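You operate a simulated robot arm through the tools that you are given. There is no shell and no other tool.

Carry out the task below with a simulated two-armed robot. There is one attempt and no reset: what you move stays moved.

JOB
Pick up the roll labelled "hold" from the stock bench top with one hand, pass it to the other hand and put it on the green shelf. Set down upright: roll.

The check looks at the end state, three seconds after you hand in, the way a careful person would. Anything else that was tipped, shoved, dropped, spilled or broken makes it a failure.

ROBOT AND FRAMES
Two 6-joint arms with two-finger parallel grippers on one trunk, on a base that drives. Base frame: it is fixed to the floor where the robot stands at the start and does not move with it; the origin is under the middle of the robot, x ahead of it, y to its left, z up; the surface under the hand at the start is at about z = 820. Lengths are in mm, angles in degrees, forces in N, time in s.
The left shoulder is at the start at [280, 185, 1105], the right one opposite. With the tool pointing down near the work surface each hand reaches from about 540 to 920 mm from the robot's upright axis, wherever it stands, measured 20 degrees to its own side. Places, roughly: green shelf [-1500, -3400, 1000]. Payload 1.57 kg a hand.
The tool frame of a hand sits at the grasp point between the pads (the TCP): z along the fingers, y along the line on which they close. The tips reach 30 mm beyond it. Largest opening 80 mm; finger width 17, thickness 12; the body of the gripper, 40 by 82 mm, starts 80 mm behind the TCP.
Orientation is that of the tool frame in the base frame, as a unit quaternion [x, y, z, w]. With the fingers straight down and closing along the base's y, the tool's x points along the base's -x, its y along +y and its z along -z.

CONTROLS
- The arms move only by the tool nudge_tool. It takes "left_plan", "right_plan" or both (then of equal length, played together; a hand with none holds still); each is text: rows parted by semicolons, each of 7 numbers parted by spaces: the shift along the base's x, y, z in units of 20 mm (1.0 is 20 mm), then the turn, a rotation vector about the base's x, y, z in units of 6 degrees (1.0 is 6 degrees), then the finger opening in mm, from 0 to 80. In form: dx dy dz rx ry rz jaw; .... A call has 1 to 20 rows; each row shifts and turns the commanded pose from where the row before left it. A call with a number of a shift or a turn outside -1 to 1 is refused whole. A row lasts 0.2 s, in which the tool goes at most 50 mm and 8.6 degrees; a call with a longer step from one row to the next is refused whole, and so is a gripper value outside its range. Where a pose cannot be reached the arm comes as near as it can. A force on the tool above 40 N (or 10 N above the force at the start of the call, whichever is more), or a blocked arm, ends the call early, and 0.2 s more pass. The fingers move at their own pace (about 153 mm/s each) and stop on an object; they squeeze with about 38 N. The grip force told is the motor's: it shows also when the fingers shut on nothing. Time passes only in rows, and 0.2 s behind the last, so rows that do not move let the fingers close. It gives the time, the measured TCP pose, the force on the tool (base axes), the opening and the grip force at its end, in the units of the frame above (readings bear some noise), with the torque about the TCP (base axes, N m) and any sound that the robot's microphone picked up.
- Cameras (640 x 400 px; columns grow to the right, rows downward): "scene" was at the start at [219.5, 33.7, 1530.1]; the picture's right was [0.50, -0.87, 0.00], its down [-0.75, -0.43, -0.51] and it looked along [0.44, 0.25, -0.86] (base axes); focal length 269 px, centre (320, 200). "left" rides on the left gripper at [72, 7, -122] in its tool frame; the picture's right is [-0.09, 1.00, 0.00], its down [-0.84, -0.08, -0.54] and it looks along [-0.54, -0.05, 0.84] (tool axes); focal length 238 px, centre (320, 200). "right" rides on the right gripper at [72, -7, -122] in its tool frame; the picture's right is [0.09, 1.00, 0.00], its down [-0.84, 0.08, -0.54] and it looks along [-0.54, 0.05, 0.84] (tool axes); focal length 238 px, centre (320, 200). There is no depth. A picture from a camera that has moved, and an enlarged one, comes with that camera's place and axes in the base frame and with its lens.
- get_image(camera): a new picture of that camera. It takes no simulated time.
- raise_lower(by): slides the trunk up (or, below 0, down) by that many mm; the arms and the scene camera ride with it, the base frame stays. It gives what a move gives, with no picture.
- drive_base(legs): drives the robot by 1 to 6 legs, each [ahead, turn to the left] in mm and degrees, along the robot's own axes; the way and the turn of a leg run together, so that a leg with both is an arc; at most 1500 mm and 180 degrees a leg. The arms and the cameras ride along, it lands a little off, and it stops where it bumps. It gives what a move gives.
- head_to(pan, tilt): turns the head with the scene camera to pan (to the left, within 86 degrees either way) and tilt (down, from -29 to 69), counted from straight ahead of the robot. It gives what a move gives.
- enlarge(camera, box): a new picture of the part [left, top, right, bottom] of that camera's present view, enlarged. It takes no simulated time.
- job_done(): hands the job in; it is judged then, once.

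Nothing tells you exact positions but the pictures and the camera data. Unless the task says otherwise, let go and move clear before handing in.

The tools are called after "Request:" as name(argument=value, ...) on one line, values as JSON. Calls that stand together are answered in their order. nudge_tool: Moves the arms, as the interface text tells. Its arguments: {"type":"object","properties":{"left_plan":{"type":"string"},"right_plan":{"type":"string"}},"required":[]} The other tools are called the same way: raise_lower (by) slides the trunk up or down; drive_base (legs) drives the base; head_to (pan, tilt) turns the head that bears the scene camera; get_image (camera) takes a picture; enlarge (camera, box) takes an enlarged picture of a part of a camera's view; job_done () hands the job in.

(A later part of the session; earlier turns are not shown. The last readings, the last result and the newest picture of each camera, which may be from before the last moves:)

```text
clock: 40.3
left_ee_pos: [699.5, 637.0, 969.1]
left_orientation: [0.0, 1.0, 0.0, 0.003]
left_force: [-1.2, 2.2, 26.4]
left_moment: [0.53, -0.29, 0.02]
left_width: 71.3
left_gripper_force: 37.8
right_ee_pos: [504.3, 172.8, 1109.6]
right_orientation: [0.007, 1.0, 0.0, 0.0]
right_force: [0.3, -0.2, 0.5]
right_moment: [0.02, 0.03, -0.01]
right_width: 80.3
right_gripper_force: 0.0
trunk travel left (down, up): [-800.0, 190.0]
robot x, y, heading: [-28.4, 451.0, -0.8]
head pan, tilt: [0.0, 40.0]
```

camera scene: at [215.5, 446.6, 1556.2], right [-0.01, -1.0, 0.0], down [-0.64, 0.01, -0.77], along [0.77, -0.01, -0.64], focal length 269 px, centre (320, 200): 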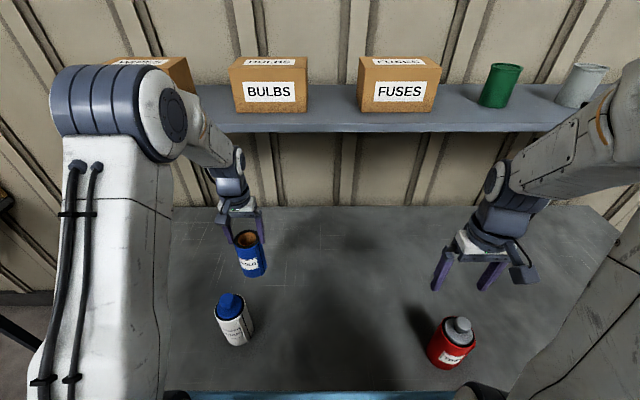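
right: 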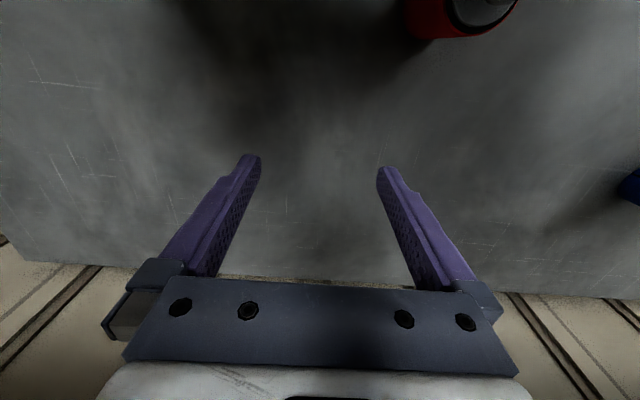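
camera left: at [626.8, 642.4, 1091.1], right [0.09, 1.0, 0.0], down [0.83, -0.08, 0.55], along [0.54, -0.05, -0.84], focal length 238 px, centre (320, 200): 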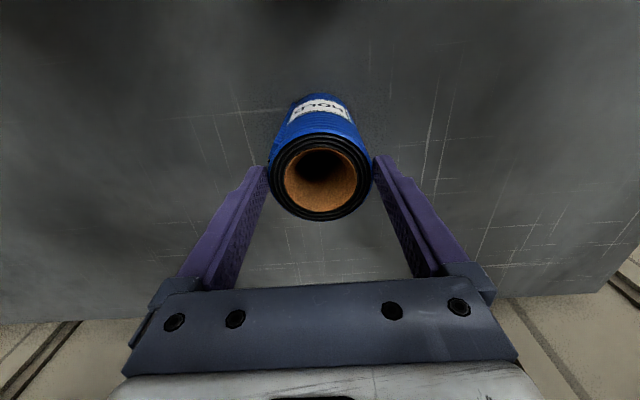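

Request:
nudge_tool(left_plan="0 0 0.07 0 0 0 50; 0 0 0 0 0 0 50")

```text
clock: 40.9
left_ee_pos: [698.9, 637.0, 969.9]
left_orientation: [0.0, 1.0, 0.0, 0.0]
left_force: [3.9, 1.0, 11.6]
left_moment: [0.29, -0.94, 0.07]
left_width: 71.5
left_gripper_force: 37.9
right_ee_pos: [505.8, 171.5, 1109.2]
right_orientation: [0.006, 1.0, 0.001, 0.0]
right_force: [0.2, 0.2, -0.3]
right_moment: [-0.03, 0.02, 0.0]
right_width: 79.8
right_gripper_force: 0.0
trunk travel left (down, up): [-800.0, 190.0]
robot x, y, heading: [-30.1, 447.2, -0.5]
head pan, tilt: [0.0, 40.0]
```

Request:
nudge_tool(left_plan="0 0 0.04 0 0 0 50; 0 0 0 0 0 0 80; 0 0 0 0 0 0 80")

Request:
get_image(camera="left")

Request:
enlarge(camera="scene", box=[190, 200, 300, 300])

```text
clock: 41.7
left_ee_pos: [698.0, 637.4, 970.3]
left_orientation: [0.0, 1.0, 0.0, 0.0]
left_force: [-0.3, -0.3, 0.6]
left_moment: [-0.03, 0.01, 0.0]
left_width: 79.9
left_gripper_force: 0.2
right_ee_pos: [506.0, 172.2, 1108.5]
right_orientation: [0.006, 1.0, 0.0, 0.001]
right_force: [0.8, -0.1, -0.2]
right_moment: [-0.01, 0.0, 0.03]
right_width: 79.8
right_gripper_force: 0.0
trunk travel left (down, up): [-800.0, 190.0]
robot x, y, heading: [-34.2, 446.8, -0.7]
head pan, tilt: [0.0, 40.0]
```

```text
taken
camera left: at [627.0, 642.7, 1092.0], right [0.09, 1.0, 0.0], down [0.84, -0.08, 0.54], along [0.54, -0.05, -0.84], focal length 238 px, centre (320, 200)
```

left: 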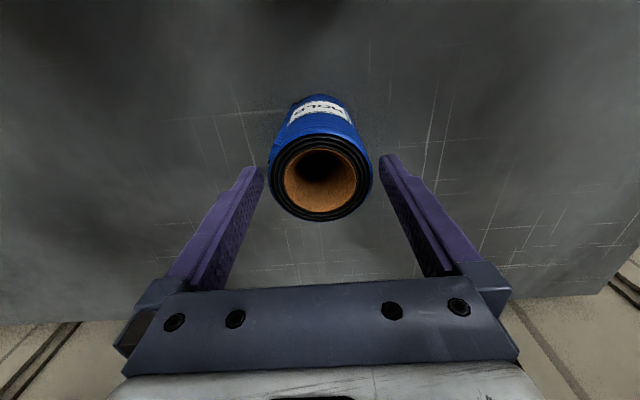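

```text
4.00 times, centred on (245, 250) of scene
camera zoom: at [215.2, 446.6, 1556.2], right [-0.01, -1.0, 0.0], down [-0.64, 0.01, -0.77], along [0.77, -0.01, -0.64], focal length 1074 px, centre (620, 0)
```

zoom: 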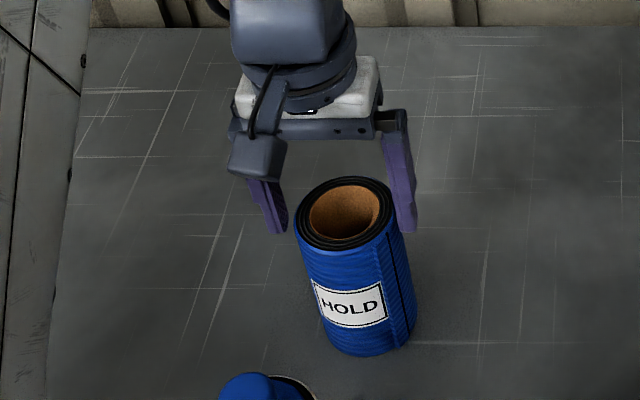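

Standing fine. Regrip deeper at TCP z≈893, close, dwell, then a slow test lift.

Request:
nudge_tool(left_plan="0 -0.02 -0.4 0 0 0 80; 0 0 -0.5 0 0 0 80; 0 0 -0.5 0 0 0 80; 0 0 -0.5 0 0 0 80; 0 0 -0.5 0 0 0 80; 0 0 -0.5 0 0 0 80; 0 0 -0.5 0 0 0 80; 0 0 -0.4 0 0 0 80; 0 0 0 0 0 0 80; 0 0 0 0 0 0 50; 0 0 0 0 0 0 50; 0 0 0 0 0 0 50; 0 0 0 0 0 0 50")

Request:
get_image(camera="left")

Request:
enlarge(camera="scene", box=[190, 200, 300, 300])

```text
clock: 44.5
left_ee_pos: [698.8, 635.8, 895.4]
left_orientation: [-0.001, 1.0, 0.0, 0.0]
left_force: [1.5, 5.0, 1.7]
left_moment: [0.15, -0.05, 0.05]
left_width: 71.9
left_gripper_force: 37.5
right_ee_pos: [505.1, 172.3, 1110.1]
right_orientation: [0.006, 1.0, 0.0, 0.0]
right_force: [-0.1, 0.3, 0.2]
right_moment: [0.01, 0.0, 0.01]
right_width: 80.0
right_gripper_force: 0.1
trunk travel left (down, up): [-800.0, 190.0]
robot x, y, heading: [-32.8, 452.7, -0.5]
head pan, tilt: [0.0, 40.0]
```

```text
taken
camera left: at [626.7, 642.0, 1016.4], right [0.09, 1.0, 0.0], down [0.84, -0.08, 0.54], along [0.54, -0.05, -0.84], focal length 238 px, centre (320, 200)
```

left: 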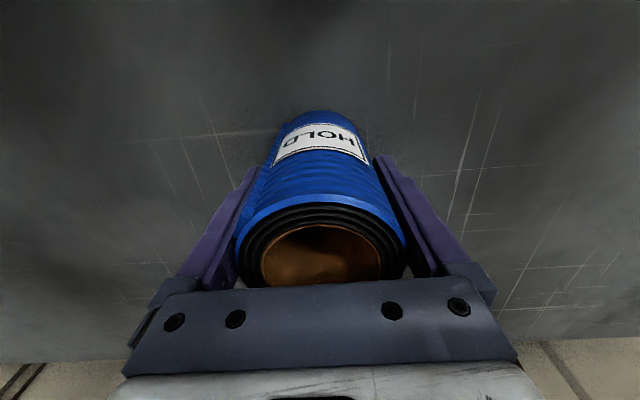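

```text
4.00 times, centred on (245, 250) of scene
camera zoom: at [215.3, 446.9, 1556.3], right [-0.01, -1.0, 0.0], down [-0.64, 0.01, -0.77], along [0.77, -0.01, -0.64], focal length 1074 px, centre (620, 0)
```

zoom: 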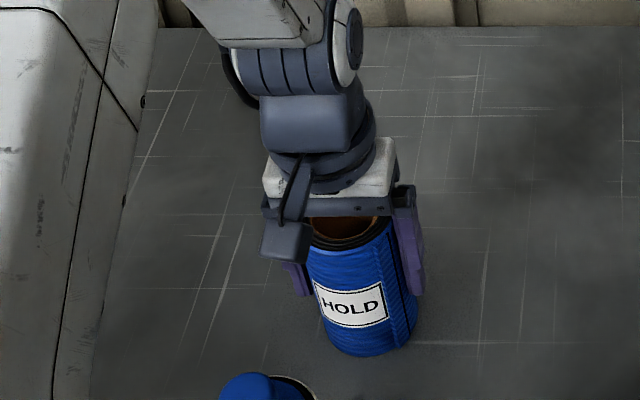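

Request:
nudge_tool(left_plan="0 0 0.05 0 0 0 40; 0 0 0.1 0 0 0 40; 0 0 0.15 0 0 0 40; 0 0 0.2 0 0 0 40; 0 0 0.2 0 0 0 40; 0 0 0.2 0 0 0 40; 0 0 0.1 0 0 0 40")

Request:
get_image(camera="left")

```text
clock: 46.1
left_ee_pos: [697.4, 635.0, 913.8]
left_orientation: [0.0, 1.0, 0.0, 0.0]
left_force: [-0.3, -0.1, -4.1]
left_moment: [-0.01, 0.04, 0.03]
left_width: 71.7
left_gripper_force: 37.7
right_ee_pos: [506.3, 173.0, 1108.2]
right_orientation: [0.006, 1.0, 0.0, 0.0]
right_force: [-0.3, 0.5, 0.6]
right_moment: [-0.01, 0.02, -0.02]
right_width: 79.8
right_gripper_force: 0.0
trunk travel left (down, up): [-800.0, 190.0]
robot x, y, heading: [-32.2, 449.7, -0.7]
head pan, tilt: [0.0, 40.0]
```

```text
taken
camera left: at [626.3, 641.6, 1035.6], right [0.09, 1.0, 0.0], down [0.84, -0.08, 0.54], along [0.54, -0.05, -0.84], focal length 238 px, centre (320, 200)
```

left: 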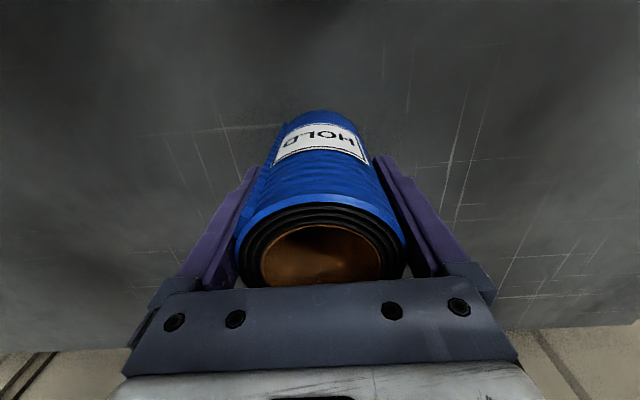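

Secure now: no relative motion. Continue lifting at moderate speed.

Request:
nudge_tool(left_plan="0 0 0.2 0 0 0 40; 0 0 0.4 0 0 0 40; 0 0 0.5 0 0 0 40; 0 0 0.5 0 0 0 40; 0 0 0.5 0 0 0 40; 0 0 0.5 0 0 0 40; 0 0 0.5 0 0 0 40; 0 0 0.5 0 0 0 40; 0 0 0.4 0 0 0 40; 0 0 0.2 0 0 0 40; 0 -0.2 0.1 0 0 0 40; 0 -0.4 0 0 0 0 40; 0 -0.6 0 0 0 0 40; 0 -0.6 0 0 0 0 40; 0 -0.4 0 0 0 0 40; 0 -0.2 0 0 0 0 40")

Request:
get_image(camera="left")

Request:
get_image(camera="scene")

```text
clock: 49.5
left_ee_pos: [698.5, 588.6, 999.9]
left_orientation: [0.001, 1.0, 0.0, 0.0]
left_force: [0.1, -1.0, -4.2]
left_moment: [0.0, -0.01, -0.03]
left_width: 71.6
left_gripper_force: 38.0
right_ee_pos: [505.0, 171.8, 1109.0]
right_orientation: [0.006, 1.0, 0.0, 0.001]
right_force: [-0.3, 1.2, 0.1]
right_moment: [0.0, -0.01, -0.01]
right_width: 80.0
right_gripper_force: 0.1
trunk travel left (down, up): [-800.0, 190.0]
robot x, y, heading: [-36.3, 448.2, -0.8]
head pan, tilt: [0.0, 40.0]
```

```text
taken
camera left: at [627.4, 593.9, 1121.5], right [0.09, 1.0, 0.0], down [0.84, -0.08, 0.54], along [0.54, -0.05, -0.84], focal length 238 px, centre (320, 200)
```

left: 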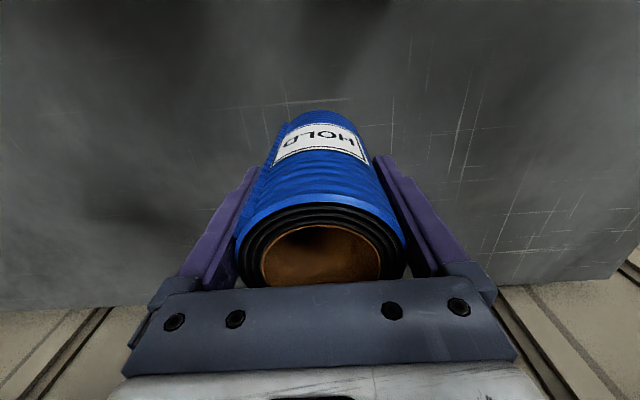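

```text
taken
camera scene: at [215.5, 446.7, 1556.2], right [-0.01, -1.0, 0.0], down [-0.64, 0.01, -0.77], along [0.77, -0.01, -0.64], focal length 269 px, centre (320, 200)
```

scene: 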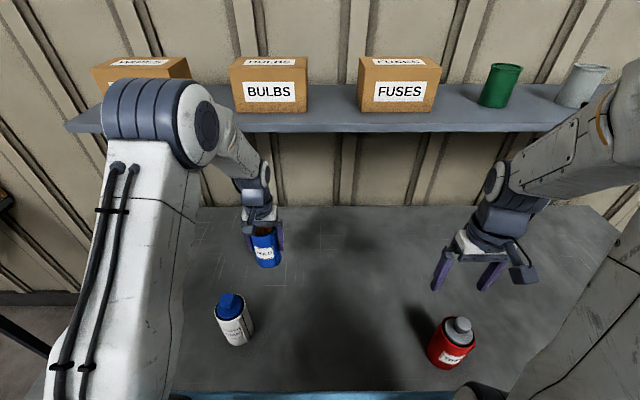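

Still secure. Now shift the roll to the middle (y≈450), clear of WRAP, then back the robot away from the bench for the handover in open space.

Request:
nudge_tool(left_plan="0 -0.2 0.1 0 0 0 40; 0 -0.4 0.2 0 0 0 40; 0 -0.6 0.3 0 0 0 40; 0 -0.7 0.3 0 0 0 40; 0 -0.7 0.3 0 0 0 40; 0 -0.7 0.3 0 0 0 40; 0 -0.7 0.3 0 0 0 40; 0 -0.7 0.3 0 0 0 40; 0 -0.7 0.3 0 0 0 40; 0 -0.6 0.3 0 0 0 40; 0 -0.4 0.2 0 0 0 40; 0 -0.2 0.1 0 0 0 40; 0 0 0 0 0 0 40")

Request:
get_image(camera="scene")

Request:
get_image(camera="left")

```text
clock: 52.3
left_ee_pos: [699.4, 457.2, 1059.9]
left_orientation: [0.0, 1.0, 0.0, 0.0]
left_force: [0.0, 0.0, -4.6]
left_moment: [-0.02, 0.05, 0.0]
left_width: 71.6
left_gripper_force: 38.1
right_ee_pos: [506.6, 172.8, 1108.7]
right_orientation: [0.006, 1.0, -0.001, 0.0]
right_force: [0.9, 0.5, -0.1]
right_moment: [0.01, -0.01, -0.01]
right_width: 79.7
right_gripper_force: 0.1
trunk travel left (down, up): [-800.0, 190.0]
robot x, y, heading: [-31.4, 449.7, -0.8]
head pan, tilt: [0.0, 40.0]
```

```text
taken
camera scene: at [215.5, 446.6, 1556.2], right [-0.01, -1.0, 0.0], down [-0.64, 0.01, -0.77], along [0.77, -0.01, -0.64], focal length 269 px, centre (320, 200)
```

scene: 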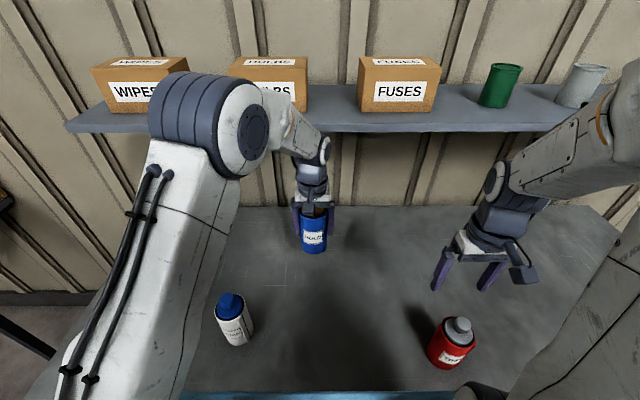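

```text
taken
camera left: at [626.9, 463.2, 1181.6], right [0.09, 1.0, 0.0], down [0.84, -0.08, 0.54], along [0.54, -0.05, -0.84], focal length 238 px, centre (320, 200)
```

left: 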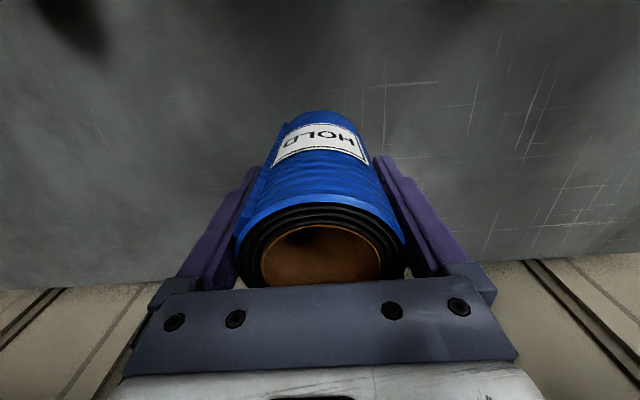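

The roll hangs at the center, bottom ≈985. I back up a little first to see whether driving disturbs the grip.

Request:
drive_base(legs=[[-60, 0]])

Request:
get_image(camera="left")

```text
clock: 53.3
left_ee_pos: [637.3, 458.1, 1058.8]
left_orientation: [0.001, 1.0, 0.0, 0.0]
left_force: [0.9, 0.2, -5.1]
left_moment: [0.0, -0.03, -0.01]
left_width: 71.7
left_gripper_force: 37.9
right_ee_pos: [444.8, 172.3, 1108.4]
right_orientation: [0.007, 1.0, 0.001, -0.001]
right_force: [0.1, 0.0, -0.3]
right_moment: [0.0, 0.03, -0.01]
right_width: 80.2
right_gripper_force: 0.0
trunk travel left (down, up): [-800.0, 190.0]
robot x, y, heading: [-91.5, 452.4, -0.9]
head pan, tilt: [0.0, 40.0]
```

```text
taken
camera left: at [565.8, 463.1, 1181.4], right [0.09, 1.0, 0.0], down [0.84, -0.08, 0.54], along [0.54, -0.05, -0.84], focal length 238 px, centre (320, 200)
```

left: 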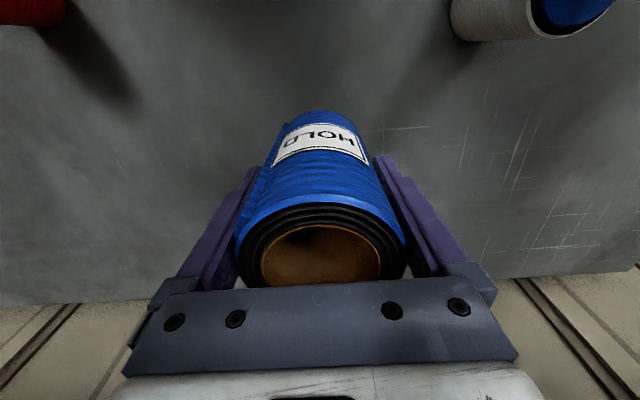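

Grip is undisturbed. Now I turn the right hand: yaw ~70° to the left, then pitch up so it points at the roll 25° below horizontal.

Request:
nudge_tool(right_plan="0 0 0 0 0 0.972 80; 0 0 0 0 0 0.972 80; 0 0 0 0 0 0.972 80; 0 0 0 0 0 0.972 80; 0 0 0 0 0 0.972 80; 0 0 0 0 0 0.972 80; 0 0 0 0 0 0.972 80; 0 0 0 0 0 0.972 80; 0 0 0 0 0 0.972 80; 0 0 0 0 0 0.972 80; 0 0 0 0 0 0.972 80; 0 0 0 0 0 0.972 80; 0 0 0 0 0 0 80")

Request:
nudge_tool(right_plan="0.3 0.2 0 0.926 -0.337 0 80; 0.3 0.2 0 0.926 -0.337 0 80; 0.3 0.2 0 0.926 -0.337 0 80; 0.3 0.2 0 0.926 -0.337 0 80; 0.3 0.2 0 0.926 -0.337 0 80; 0.3 0.2 0 0.926 -0.337 0 80; 0 0 0 0 0 0 80")

Request:
get_image(camera="scene")

Request:
get_image(camera="right")

```text
clock: 56.1
left_ee_pos: [636.8, 458.5, 1060.3]
left_orientation: [0.0, 1.0, -0.001, 0.0]
left_force: [-0.1, -0.4, -4.3]
left_moment: [0.01, 0.05, -0.02]
left_width: 71.5
left_gripper_force: 38.1
right_ee_pos: [446.6, 172.7, 1108.8]
right_orientation: [-0.568, 0.823, 0.001, 0.0]
right_force: [0.3, -0.3, 1.3]
right_moment: [-0.02, 0.02, 0.01]
right_width: 80.3
right_gripper_force: 0.0
trunk travel left (down, up): [-800.0, 190.0]
robot x, y, heading: [-95.1, 450.4, -0.7]
head pan, tilt: [0.0, 40.0]
```

```text
clock: 57.7
left_ee_pos: [637.8, 456.5, 1059.9]
left_orientation: [0.001, 1.0, -0.001, 0.0]
left_force: [0.0, -0.6, -5.1]
left_moment: [0.03, 0.02, 0.0]
left_width: 71.5
left_gripper_force: 38.0
right_ee_pos: [480.5, 196.6, 1108.5]
right_orientation: [-0.54, 0.784, 0.177, 0.248]
right_force: [0.4, -0.1, -0.5]
right_moment: [-0.01, -0.01, -0.02]
right_width: 80.1
right_gripper_force: 0.0
trunk travel left (down, up): [-800.0, 190.0]
robot x, y, heading: [-89.2, 450.9, -0.7]
head pan, tilt: [0.0, 40.0]
```

```text
taken
camera scene: at [154.1, 446.8, 1556.2], right [-0.01, -1.0, 0.0], down [-0.64, 0.01, -0.77], along [0.77, -0.01, -0.64], focal length 269 px, centre (320, 200)
```

scene: 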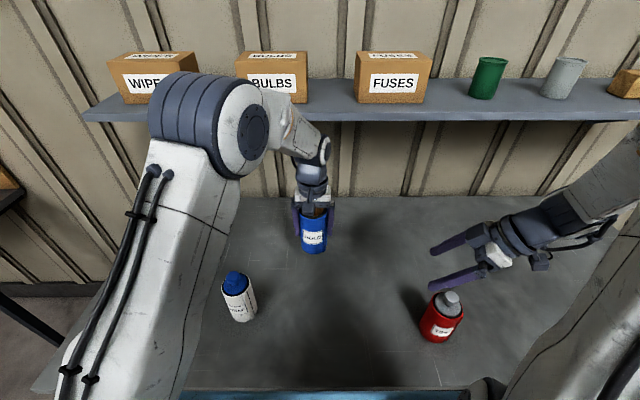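

```text
taken
camera right: at [442.3, 73.2, 1167.4], right [-0.96, 0.28, -0.05], down [0.06, 0.37, 0.93], along [0.28, 0.89, -0.37], focal length 238 px, centre (320, 200)
```

right: 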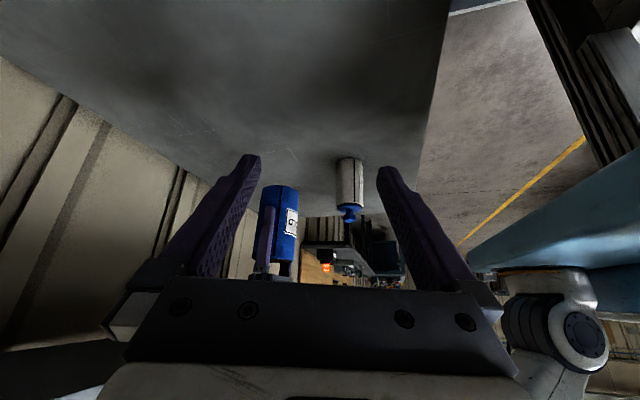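

The right hand turns well. Finish the pitch and move to a staging point about 150 mm short of the roll.

Request:
nudge_tool(right_plan="0.6 0.7 0 0.926 -0.337 0 80; 0.6 0.7 0 0.926 -0.337 0 80; 0.6 0.7 0 0.926 -0.337 0 80; 0.6 0.7 0 0.926 -0.337 0 80; 0.6 0.7 0 0.926 -0.337 0 80; 0.7 0.75 0 0 0 0 80; 0.7 0.75 0 0 0 0 80; 0.7 0.75 0 0 0 0 80; 0 0 -0.8 0 0 0 80; 0 0 -0.9 0 0 0 80; 0 0 -0.9 0 0 0 80; 0 0 -0.8 0 0 0 80; 0 0 0 0 0 0 80")

Request:
get_image(camera="scene")

Request:
get_image(camera="right")

Request:
get_image(camera="left")

```text
clock: 60.5
left_ee_pos: [636.9, 457.1, 1060.3]
left_orientation: [0.001, 1.0, -0.001, 0.0]
left_force: [0.0, 0.1, -4.6]
left_moment: [0.0, 0.01, -0.01]
left_width: 71.6
left_gripper_force: 37.6
right_ee_pos: [580.1, 311.0, 1040.2]
right_orientation: [-0.478, 0.695, 0.311, 0.438]
right_force: [0.6, 0.3, 0.2]
right_moment: [0.03, -0.03, -0.04]
right_width: 80.1
right_gripper_force: 0.1
trunk travel left (down, up): [-800.0, 190.0]
robot x, y, heading: [-92.7, 449.4, -0.6]
head pan, tilt: [0.0, 40.0]
```

```text
taken
camera scene: at [154.1, 446.9, 1556.2], right [-0.01, -1.0, 0.0], down [-0.64, 0.01, -0.77], along [0.77, -0.01, -0.64], focal length 269 px, centre (320, 200)
```

scene: 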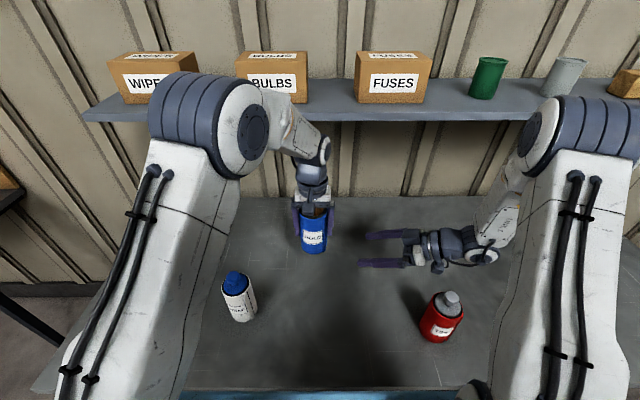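

```text
taken
camera right: at [538.6, 176.5, 1027.5], right [-0.95, 0.31, -0.07], down [-0.11, -0.11, 0.99], along [0.3, 0.94, 0.14], focal length 238 px, centre (320, 200)
```

right: 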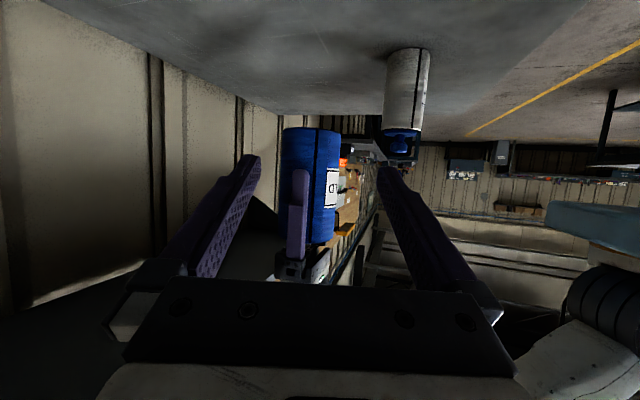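

```text
taken
camera left: at [565.5, 463.1, 1181.5], right [0.09, 1.0, 0.0], down [0.84, -0.08, 0.54], along [0.54, -0.05, -0.84], focal length 238 px, centre (320, 200)
```

left: 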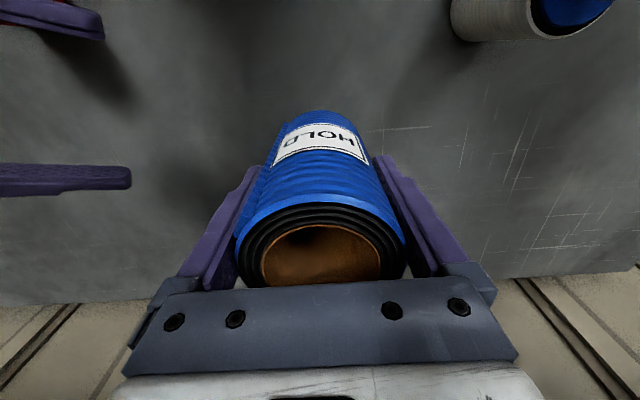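

Staged: about 157 mm short of the roll, lateral offset a few mm. Zoom in the right wrist view to refine.

Request:
enlarge(camera="right", box=[230, 110, 400, 260])

Request:
enlarge(camera="scene", box=[270, 170, 500, 290])

```text
2.67 times, centred on (315, 185) of right
camera zoom: at [538.6, 176.5, 1027.5], right [-0.95, 0.31, -0.07], down [-0.11, -0.11, 0.99], along [0.3, 0.94, 0.14], focal length 636 px, centre (333, 240)
```

zoom: 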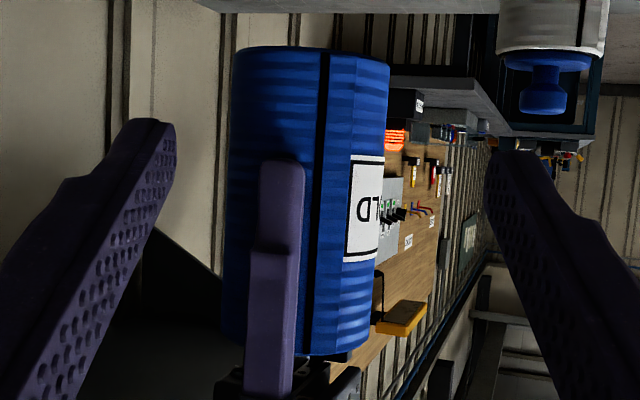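

```text
2.78 times, centred on (385, 230) of scene
camera zoom: at [154.1, 446.9, 1556.2], right [-0.01, -1.0, 0.0], down [-0.64, 0.01, -0.77], along [0.77, -0.01, -0.64], focal length 747 px, centre (139, 116)
```

zoom: 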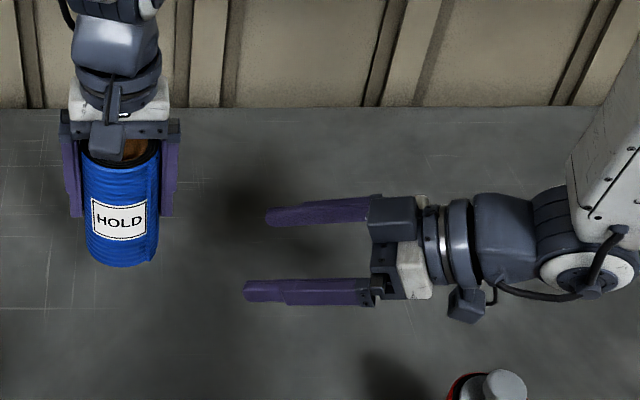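

Request:
enlarge(camera="left", box=[220, 100, 420, 300])

Request:
enlarge(camera="left", box=[0, 0, 280, 220])

Request:
enlarge(camera="scene", box=[285, 190, 345, 260])

```text
2.00 times, centred on (320, 200) of left
camera zoom: at [565.5, 463.1, 1181.5], right [0.09, 1.0, 0.0], down [0.84, -0.08, 0.54], along [0.54, -0.05, -0.84], focal length 477 px, centre (320, 200)
```

zoom: 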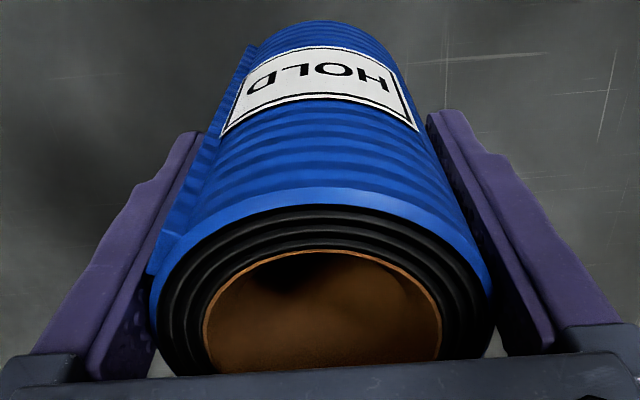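

```text
1.82 times, centred on (140, 110) of left
camera zoom: at [565.5, 463.1, 1181.5], right [0.09, 1.0, 0.0], down [0.84, -0.08, 0.54], along [0.54, -0.05, -0.84], focal length 433 px, centre (647, 364)
```

zoom: 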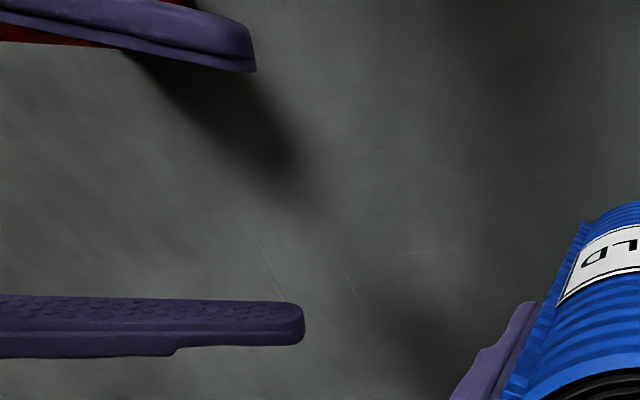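

```text
5.71 times, centred on (315, 225) of scene
camera zoom: at [154.1, 446.9, 1556.2], right [-0.01, -1.0, 0.0], down [-0.64, 0.01, -0.77], along [0.77, -0.01, -0.64], focal length 1535 px, centre (349, 57)
```

zoom: 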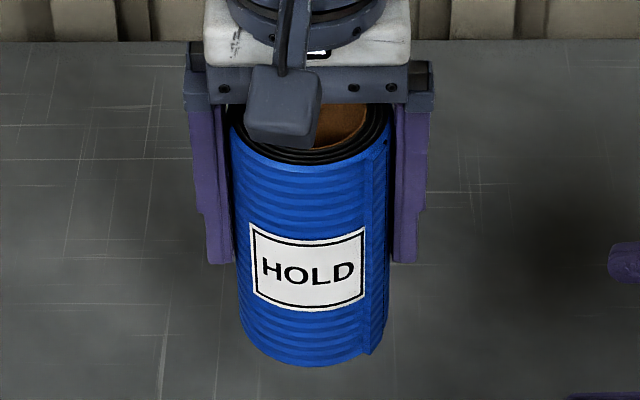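

Careful measurement puts the roll axis about 9 mm to the side of the right hand's line (roll axis near x≈645), bottom at ≈985. I correct and advance 75 mm, then recheck.

Request:
nudge_tool(right_plan="0.425 -0.155 0 0 0 0 80; 0.258 0.704 0 0 0 0 80; 0.258 0.704 0 0 0 0 80; 0.258 0.704 0 0 0 0 80; 0.258 0.704 0 0 0 0 80; 0.258 0.704 0 0 0 0 80; 0 0 0 0 0 0 80")

Request:
enlarge(camera="right", box=[200, 60, 440, 260])

Request:
enlarge(camera="scene", box=[270, 170, 500, 290])

Request:
get_image(camera="left")

```text
clock: 62.1
left_ee_pos: [637.0, 457.0, 1060.9]
left_orientation: [0.001, 1.0, 0.0, 0.0]
left_force: [0.2, -0.9, -3.8]
left_moment: [-0.05, 0.05, 0.02]
left_width: 71.7
left_gripper_force: 37.6
right_ee_pos: [615.9, 377.7, 1038.9]
right_orientation: [-0.478, 0.694, 0.311, 0.439]
right_force: [-0.2, 0.1, 0.1]
right_moment: [0.05, -0.01, 0.0]
right_width: 80.1
right_gripper_force: 0.1
trunk travel left (down, up): [-800.0, 190.0]
robot x, y, heading: [-93.4, 453.1, -0.6]
head pan, tilt: [0.0, 40.0]
```

```text
2.00 times, centred on (320, 160) of right
camera zoom: at [574.3, 244.1, 1026.5], right [-0.95, 0.31, -0.07], down [-0.11, -0.11, 0.99], along [0.3, 0.94, 0.14], focal length 477 px, centre (320, 280)
```

zoom: 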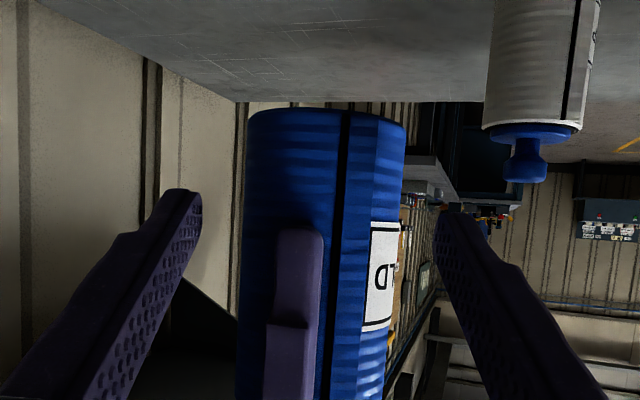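

```text
2.78 times, centred on (385, 230) of scene
camera zoom: at [154.0, 447.1, 1556.2], right [-0.01, -1.0, 0.0], down [-0.64, 0.01, -0.77], along [0.77, -0.01, -0.64], focal length 747 px, centre (139, 116)
```

zoom: 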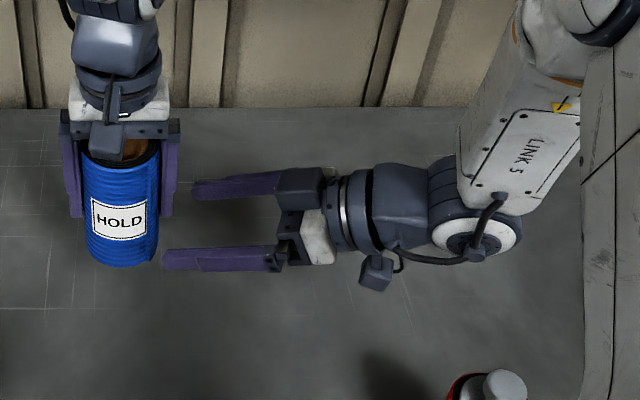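

```text
taken
camera left: at [565.5, 463.2, 1181.6], right [0.09, 1.0, 0.0], down [0.84, -0.08, 0.54], along [0.54, -0.05, -0.84], focal length 238 px, centre (320, 200)
```

left: 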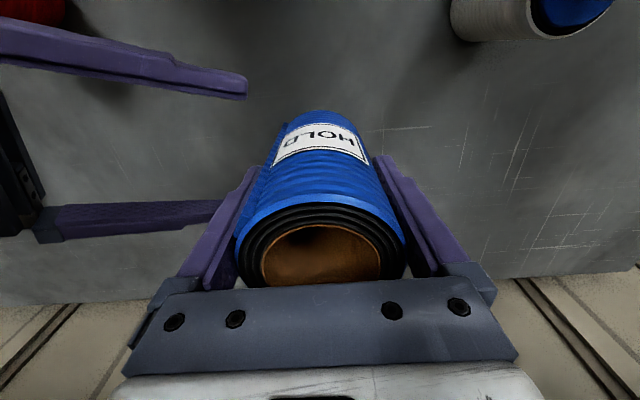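

Request:
enlarge(camera="right", box=[270, 150, 370, 215])

```text
6.15 times, centred on (320, 182) of right
camera zoom: at [574.3, 244.1, 1026.5], right [-0.95, 0.31, -0.07], down [-0.11, -0.11, 0.99], along [0.3, 0.94, 0.14], focal length 1467 px, centre (320, 308)
```

zoom: 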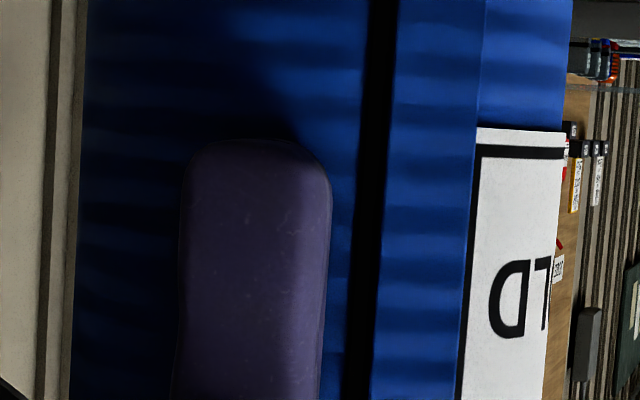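

Lateral error now ≈2 mm; I trim it and advance so the right fingers straddle the roll, leaving the jaw open.

Request:
nudge_tool(right_plan="-0.1 0.04 0 0 0 0 80; 0.227 0.62 0 0 0 0 80; 0.227 0.62 0 0 0 0 80; 0.227 0.62 0 0 0 0 80; 0.227 0.62 0 0 0 0 80; 0.227 0.62 0 0 0 0 80; 0.227 0.62 0 0 0 0 80; 0 0 0 0 0 0 80")

Request:
get_image(camera="right")

Request:
get_image(camera="left")

Request:
enlarge(camera="scene", box=[270, 170, 430, 270])

```text
clock: 63.9
left_ee_pos: [637.6, 458.1, 1060.2]
left_orientation: [0.0, 1.0, 0.0, 0.001]
left_force: [0.7, -0.4, -3.7]
left_moment: [0.02, 0.02, -0.01]
left_width: 71.9
left_gripper_force: 37.8
right_ee_pos: [640.1, 455.5, 1040.6]
right_orientation: [-0.478, 0.694, 0.312, 0.439]
right_force: [0.6, -0.5, 0.5]
right_moment: [0.02, -0.01, 0.0]
right_width: 80.0
right_gripper_force: 0.1
trunk travel left (down, up): [-800.0, 190.0]
robot x, y, heading: [-94.0, 447.5, -0.8]
head pan, tilt: [0.0, 40.0]
```

```text
taken
camera right: at [598.9, 321.0, 1028.6], right [-0.95, 0.31, -0.07], down [-0.11, -0.11, 0.99], along [0.3, 0.94, 0.14], focal length 238 px, centre (320, 200)
```

right: 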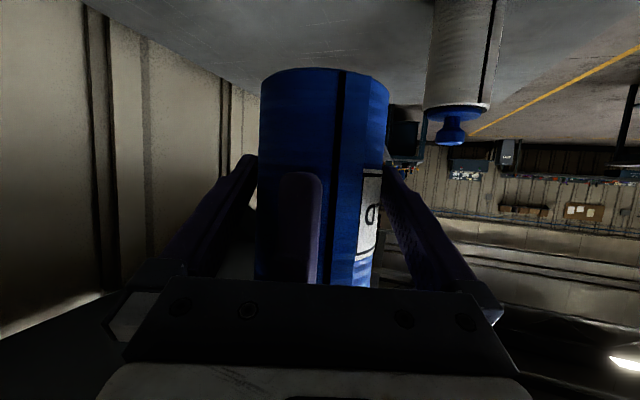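

```text
taken
camera left: at [565.5, 463.2, 1181.6], right [0.09, 1.0, 0.0], down [0.84, -0.08, 0.54], along [0.54, -0.05, -0.84], focal length 238 px, centre (320, 200)
```

left: 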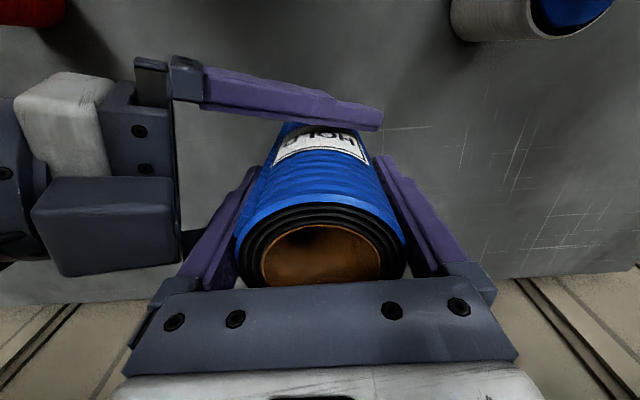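

```text
4.00 times, centred on (350, 220) of scene
camera zoom: at [154.0, 447.1, 1556.2], right [-0.01, -1.0, 0.0], down [-0.64, 0.01, -0.77], along [0.77, -0.01, -0.64], focal length 1074 px, centre (200, 120)
```

zoom: 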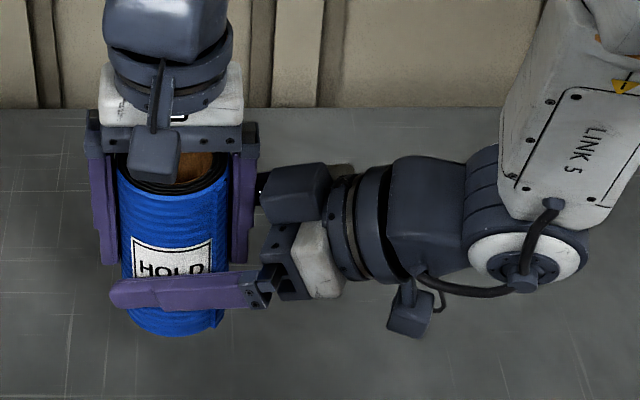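

Straddling nicely with no contact forces. Close the right hand gradually.

Request:
nudge_tool(right_plan="0 0 0 0 0 0 76; 0 0 0 0 0 0 74; 0 0 0 0 0 0 72; 0 0 0 0 0 0 70; 0 0 0 0 0 0 60; 0 0 0 0 0 0 50; 0 0 0 0 0 0 40")

Request:
get_image(camera="right")

Request:
get_image(camera="left")

```text
clock: 65.5
left_ee_pos: [635.8, 456.8, 1060.4]
left_orientation: [0.001, 1.0, 0.0, 0.0]
left_force: [-9.6, 1.5, 1.9]
left_moment: [-0.06, 0.22, -0.04]
left_width: 71.8
left_gripper_force: 38.0
right_ee_pos: [640.4, 454.7, 1041.6]
right_orientation: [-0.478, 0.695, 0.31, 0.438]
right_force: [9.2, 0.0, -2.5]
right_moment: [0.05, -0.06, 0.02]
right_width: 71.0
right_gripper_force: 38.1
trunk travel left (down, up): [-800.0, 190.0]
robot x, y, heading: [-94.0, 450.6, -0.4]
head pan, tilt: [0.0, 40.0]
```

```text
taken
camera right: at [599.1, 320.5, 1028.7], right [-0.95, 0.31, -0.07], down [-0.11, -0.11, 0.99], along [0.3, 0.94, 0.14], focal length 238 px, centre (320, 200)
```

right: 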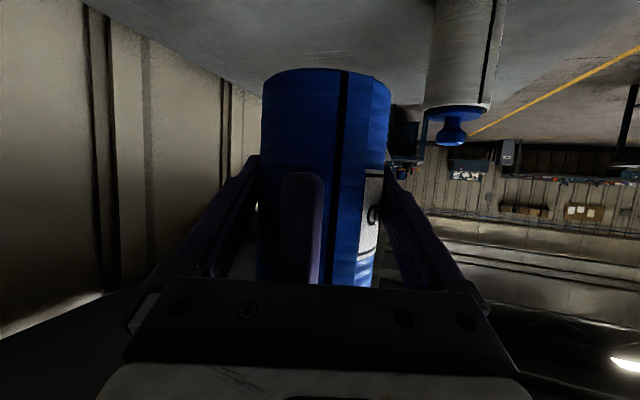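

```text
taken
camera left: at [565.1, 463.1, 1181.7], right [0.09, 1.0, 0.0], down [0.84, -0.08, 0.54], along [0.54, -0.05, -0.84], focal length 238 px, centre (320, 200)
```

left: 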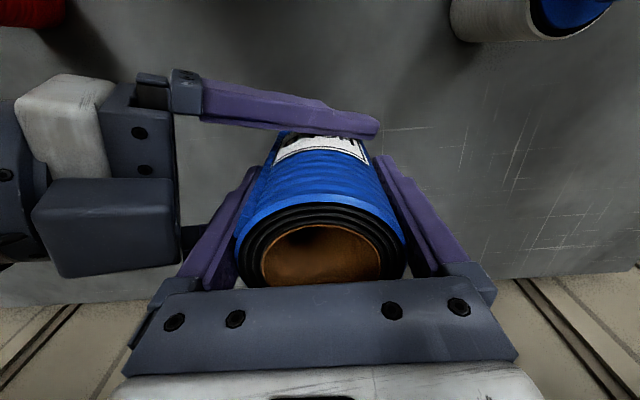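

Both hands hold it. Now open the left hand and check the right takes the weight without movement.

Request:
nudge_tool(left_plan="0 0 0 0 0 0 73; 0 0 0 0 0 0 76; 0 0 0 0 0 0 80; 0 0 0 0 0 0 80")

Request:
get_image(camera="right")

Request:
get_image(camera="left")

```text
clock: 66.5
left_ee_pos: [637.1, 456.7, 1059.6]
left_orientation: [0.0, 1.0, 0.0, -0.001]
left_force: [0.6, -0.2, 0.6]
left_moment: [0.01, 0.01, 0.02]
left_width: 79.9
left_gripper_force: 0.0
right_ee_pos: [640.5, 455.2, 1041.5]
right_orientation: [-0.479, 0.694, 0.312, 0.437]
right_force: [0.3, -0.4, -0.1]
right_moment: [-0.01, -0.01, -0.03]
right_width: 71.0
right_gripper_force: 38.3
trunk travel left (down, up): [-800.0, 190.0]
robot x, y, heading: [-90.2, 449.5, -0.9]
head pan, tilt: [0.0, 40.0]
```

```text
taken
camera right: at [598.8, 320.7, 1028.7], right [-0.95, 0.31, -0.07], down [-0.11, -0.11, 0.99], along [0.3, 0.94, 0.14], focal length 238 px, centre (320, 200)
```

right: 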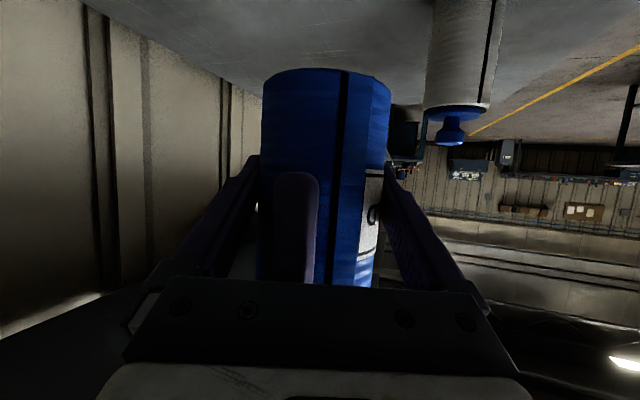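

```text
taken
camera left: at [565.4, 463.1, 1181.6], right [0.09, 1.0, 0.0], down [0.84, -0.08, 0.54], along [0.54, -0.05, -0.84], focal length 238 px, centre (320, 200)
```

left: 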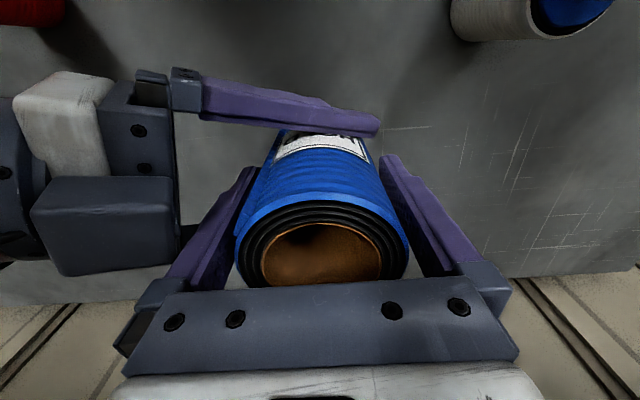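

The roll didn't move, but the right force doesn't show the weight yet; I wait a beat and recheck before withdrawing the left hand.

Request:
nudge_tool(right_plan="0 0 0 0 0 0 40; 0 0 0 0 0 0 40")

Request:
get_image(camera="right")

Request:
enlarge(camera="scene", box=[270, 170, 430, 270])

Request:
enlarge(camera="left", box=[220, 100, 420, 300])

```text
clock: 67.1
left_ee_pos: [636.4, 457.2, 1060.1]
left_orientation: [0.001, 1.0, 0.0, 0.0]
left_force: [0.6, 0.5, -0.3]
left_moment: [0.06, 0.01, -0.04]
left_width: 80.0
left_gripper_force: 0.1
right_ee_pos: [640.0, 454.1, 1041.2]
right_orientation: [-0.478, 0.694, 0.312, 0.438]
right_force: [-0.1, -0.1, 0.4]
right_moment: [-0.03, 0.01, -0.03]
right_width: 71.0
right_gripper_force: 38.0
trunk travel left (down, up): [-800.0, 190.0]
robot x, y, heading: [-92.3, 451.9, -0.4]
head pan, tilt: [0.0, 40.0]
```

```text
taken
camera right: at [598.8, 320.7, 1028.7], right [-0.95, 0.31, -0.07], down [-0.11, -0.11, 0.99], along [0.3, 0.94, 0.14], focal length 238 px, centre (320, 200)
```

right: 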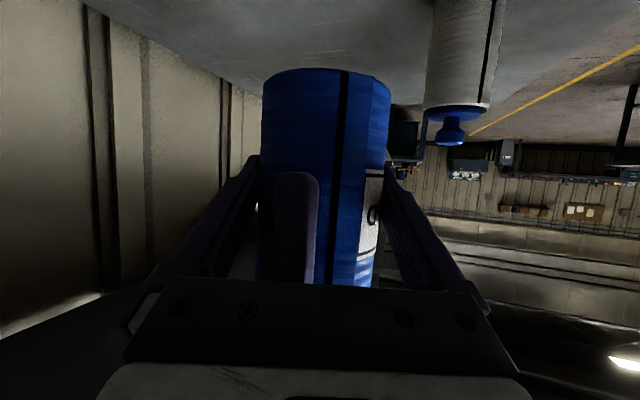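

```text
4.00 times, centred on (350, 220) of scene
camera zoom: at [154.0, 447.0, 1556.2], right [-0.01, -1.0, 0.0], down [-0.64, 0.01, -0.77], along [0.77, -0.01, -0.64], focal length 1074 px, centre (200, 120)
```

zoom: 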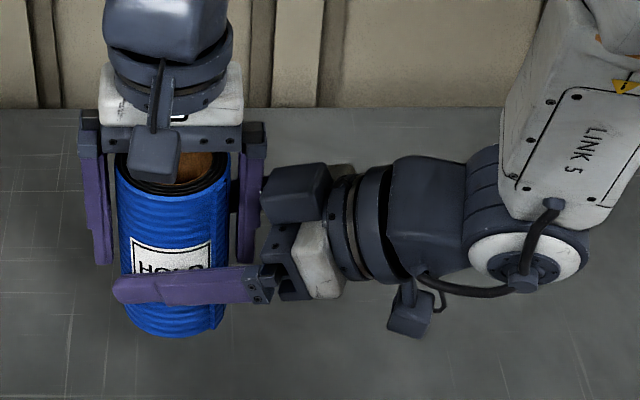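

```text
2.00 times, centred on (320, 200) of left
camera zoom: at [565.4, 463.1, 1181.6], right [0.09, 1.0, 0.0], down [0.84, -0.08, 0.54], along [0.54, -0.05, -0.84], focal length 477 px, centre (320, 200)
```

zoom: 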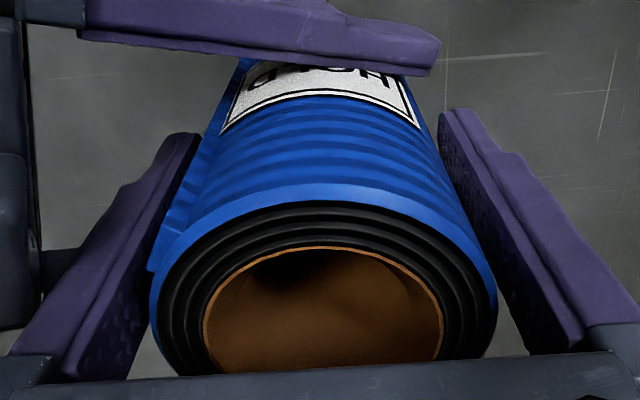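

The right hand holds it steadily. I nudge the left hand 2 mm to center its gap, then raise it slowly at first.

Request:
nudge_tool(left_plan="0 -0.1 0 0 0 0 80; 0 0 0.1 0 0 0 80; 0 0 0.2 0 0 0 80; 0 0 0.3 0 0 0 80")

Request:
get_image(camera="right")

Request:
get_image(camera="left")

```text
clock: 68.1
left_ee_pos: [636.8, 455.5, 1072.6]
left_orientation: [0.001, 1.0, 0.0, 0.0]
left_force: [0.4, -0.1, -0.2]
left_moment: [-0.02, -0.03, 0.0]
left_width: 79.9
left_gripper_force: 0.1
right_ee_pos: [640.1, 454.5, 1041.9]
right_orientation: [-0.479, 0.694, 0.312, 0.437]
right_force: [-0.6, -0.2, 0.5]
right_moment: [-0.01, 0.01, -0.01]
right_width: 71.3
right_gripper_force: 38.2
trunk travel left (down, up): [-800.0, 190.0]
robot x, y, heading: [-94.9, 449.0, -0.9]
head pan, tilt: [0.0, 40.0]
```

```text
taken
camera right: at [598.8, 320.7, 1028.7], right [-0.95, 0.31, -0.07], down [-0.11, -0.11, 0.99], along [0.3, 0.94, 0.14], focal length 238 px, centre (320, 200)
```

right: 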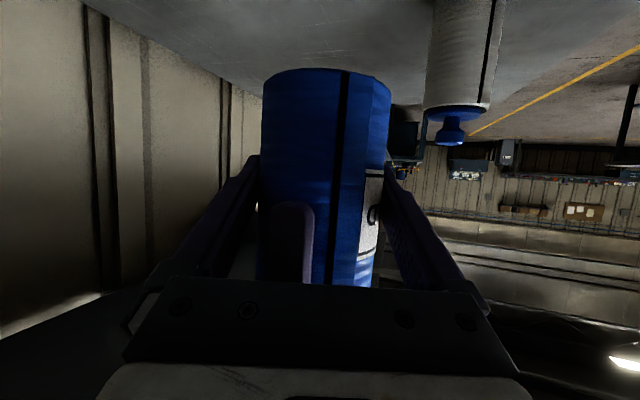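

```text
taken
camera left: at [565.9, 461.0, 1194.0], right [0.09, 1.0, 0.0], down [0.84, -0.08, 0.54], along [0.54, -0.05, -0.84], focal length 238 px, centre (320, 200)
```

left: 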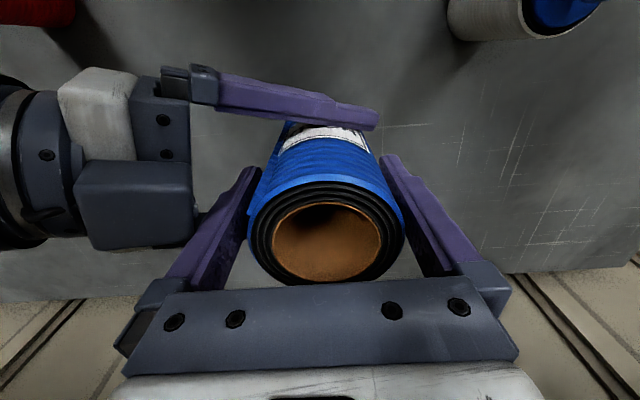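

Roll stays put in the right hand. Raise the left hand clear and swing it out to its own side.

Request:
nudge_tool(left_plan="0 0 0.5 0 0 0 80; 0 0 0.7 0 0 0 80; 0 0 0.8 0 0 0 80; 0 0 0.8 0 0 0 80; 0 0 0.8 0 0 0 80; 0 0 0.8 0 0 0 80; 0 0 0.8 0 0 0 80; -0.3 0.7 0.2 0 0 0 80; -0.4 0.8 0 0 0 0 80; -0.4 0.8 0 0 0 0 80; -0.4 0.8 0 0 0 0 80; -0.4 0.8 0 0 0 0 80; -0.4 0.8 0 0 0 0 80; -0.4 0.8 0 0 0 0 80; -0.4 0.8 0 0 0 0 80; -0.4 0.8 0 0 0 0 80; -0.4 0.8 0 0 0 0 80; -0.4 0.8 0 0 0 0 80; -0.4 0.8 0 0 0 0 80; -0.4 0.8 0 0 0 0 80")

Request:
get_image(camera="scene")

Request:
get_image(camera="right")

```text
clock: 72.3
left_ee_pos: [534.3, 661.2, 1179.9]
left_orientation: [0.002, 1.0, 0.0, 0.0]
left_force: [0.3, -0.6, -0.2]
left_moment: [0.01, 0.01, 0.01]
left_width: 80.1
left_gripper_force: 0.2
right_ee_pos: [640.3, 455.1, 1041.7]
right_orientation: [-0.478, 0.695, 0.312, 0.438]
right_force: [0.1, 0.1, 0.0]
right_moment: [0.01, 0.01, -0.02]
right_width: 71.0
right_gripper_force: 37.8
trunk travel left (down, up): [-800.0, 190.0]
robot x, y, heading: [-91.6, 448.1, -0.7]
head pan, tilt: [0.0, 40.0]
```

```text
taken
camera scene: at [154.1, 447.0, 1556.2], right [-0.01, -1.0, 0.0], down [-0.64, 0.01, -0.77], along [0.77, -0.01, -0.64], focal length 269 px, centre (320, 200)
```

scene: 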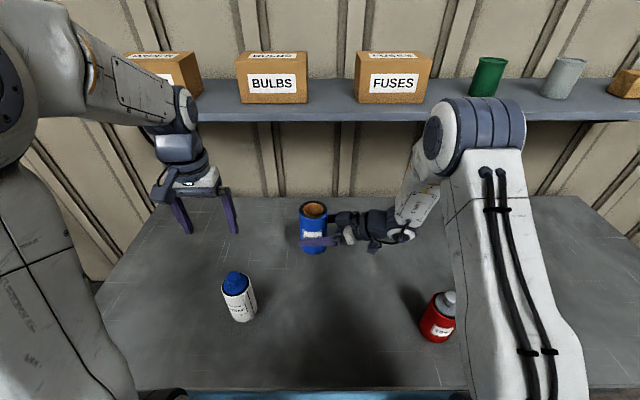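

```text
taken
camera right: at [598.8, 320.7, 1028.7], right [-0.95, 0.31, -0.07], down [-0.11, -0.11, 0.99], along [0.3, 0.94, 0.14], focal length 238 px, centre (320, 200)
```

right: 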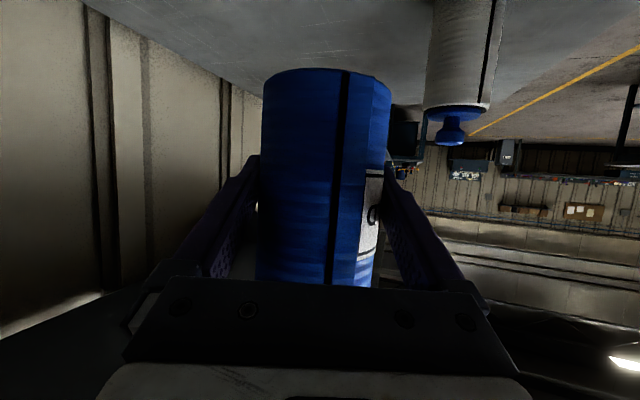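

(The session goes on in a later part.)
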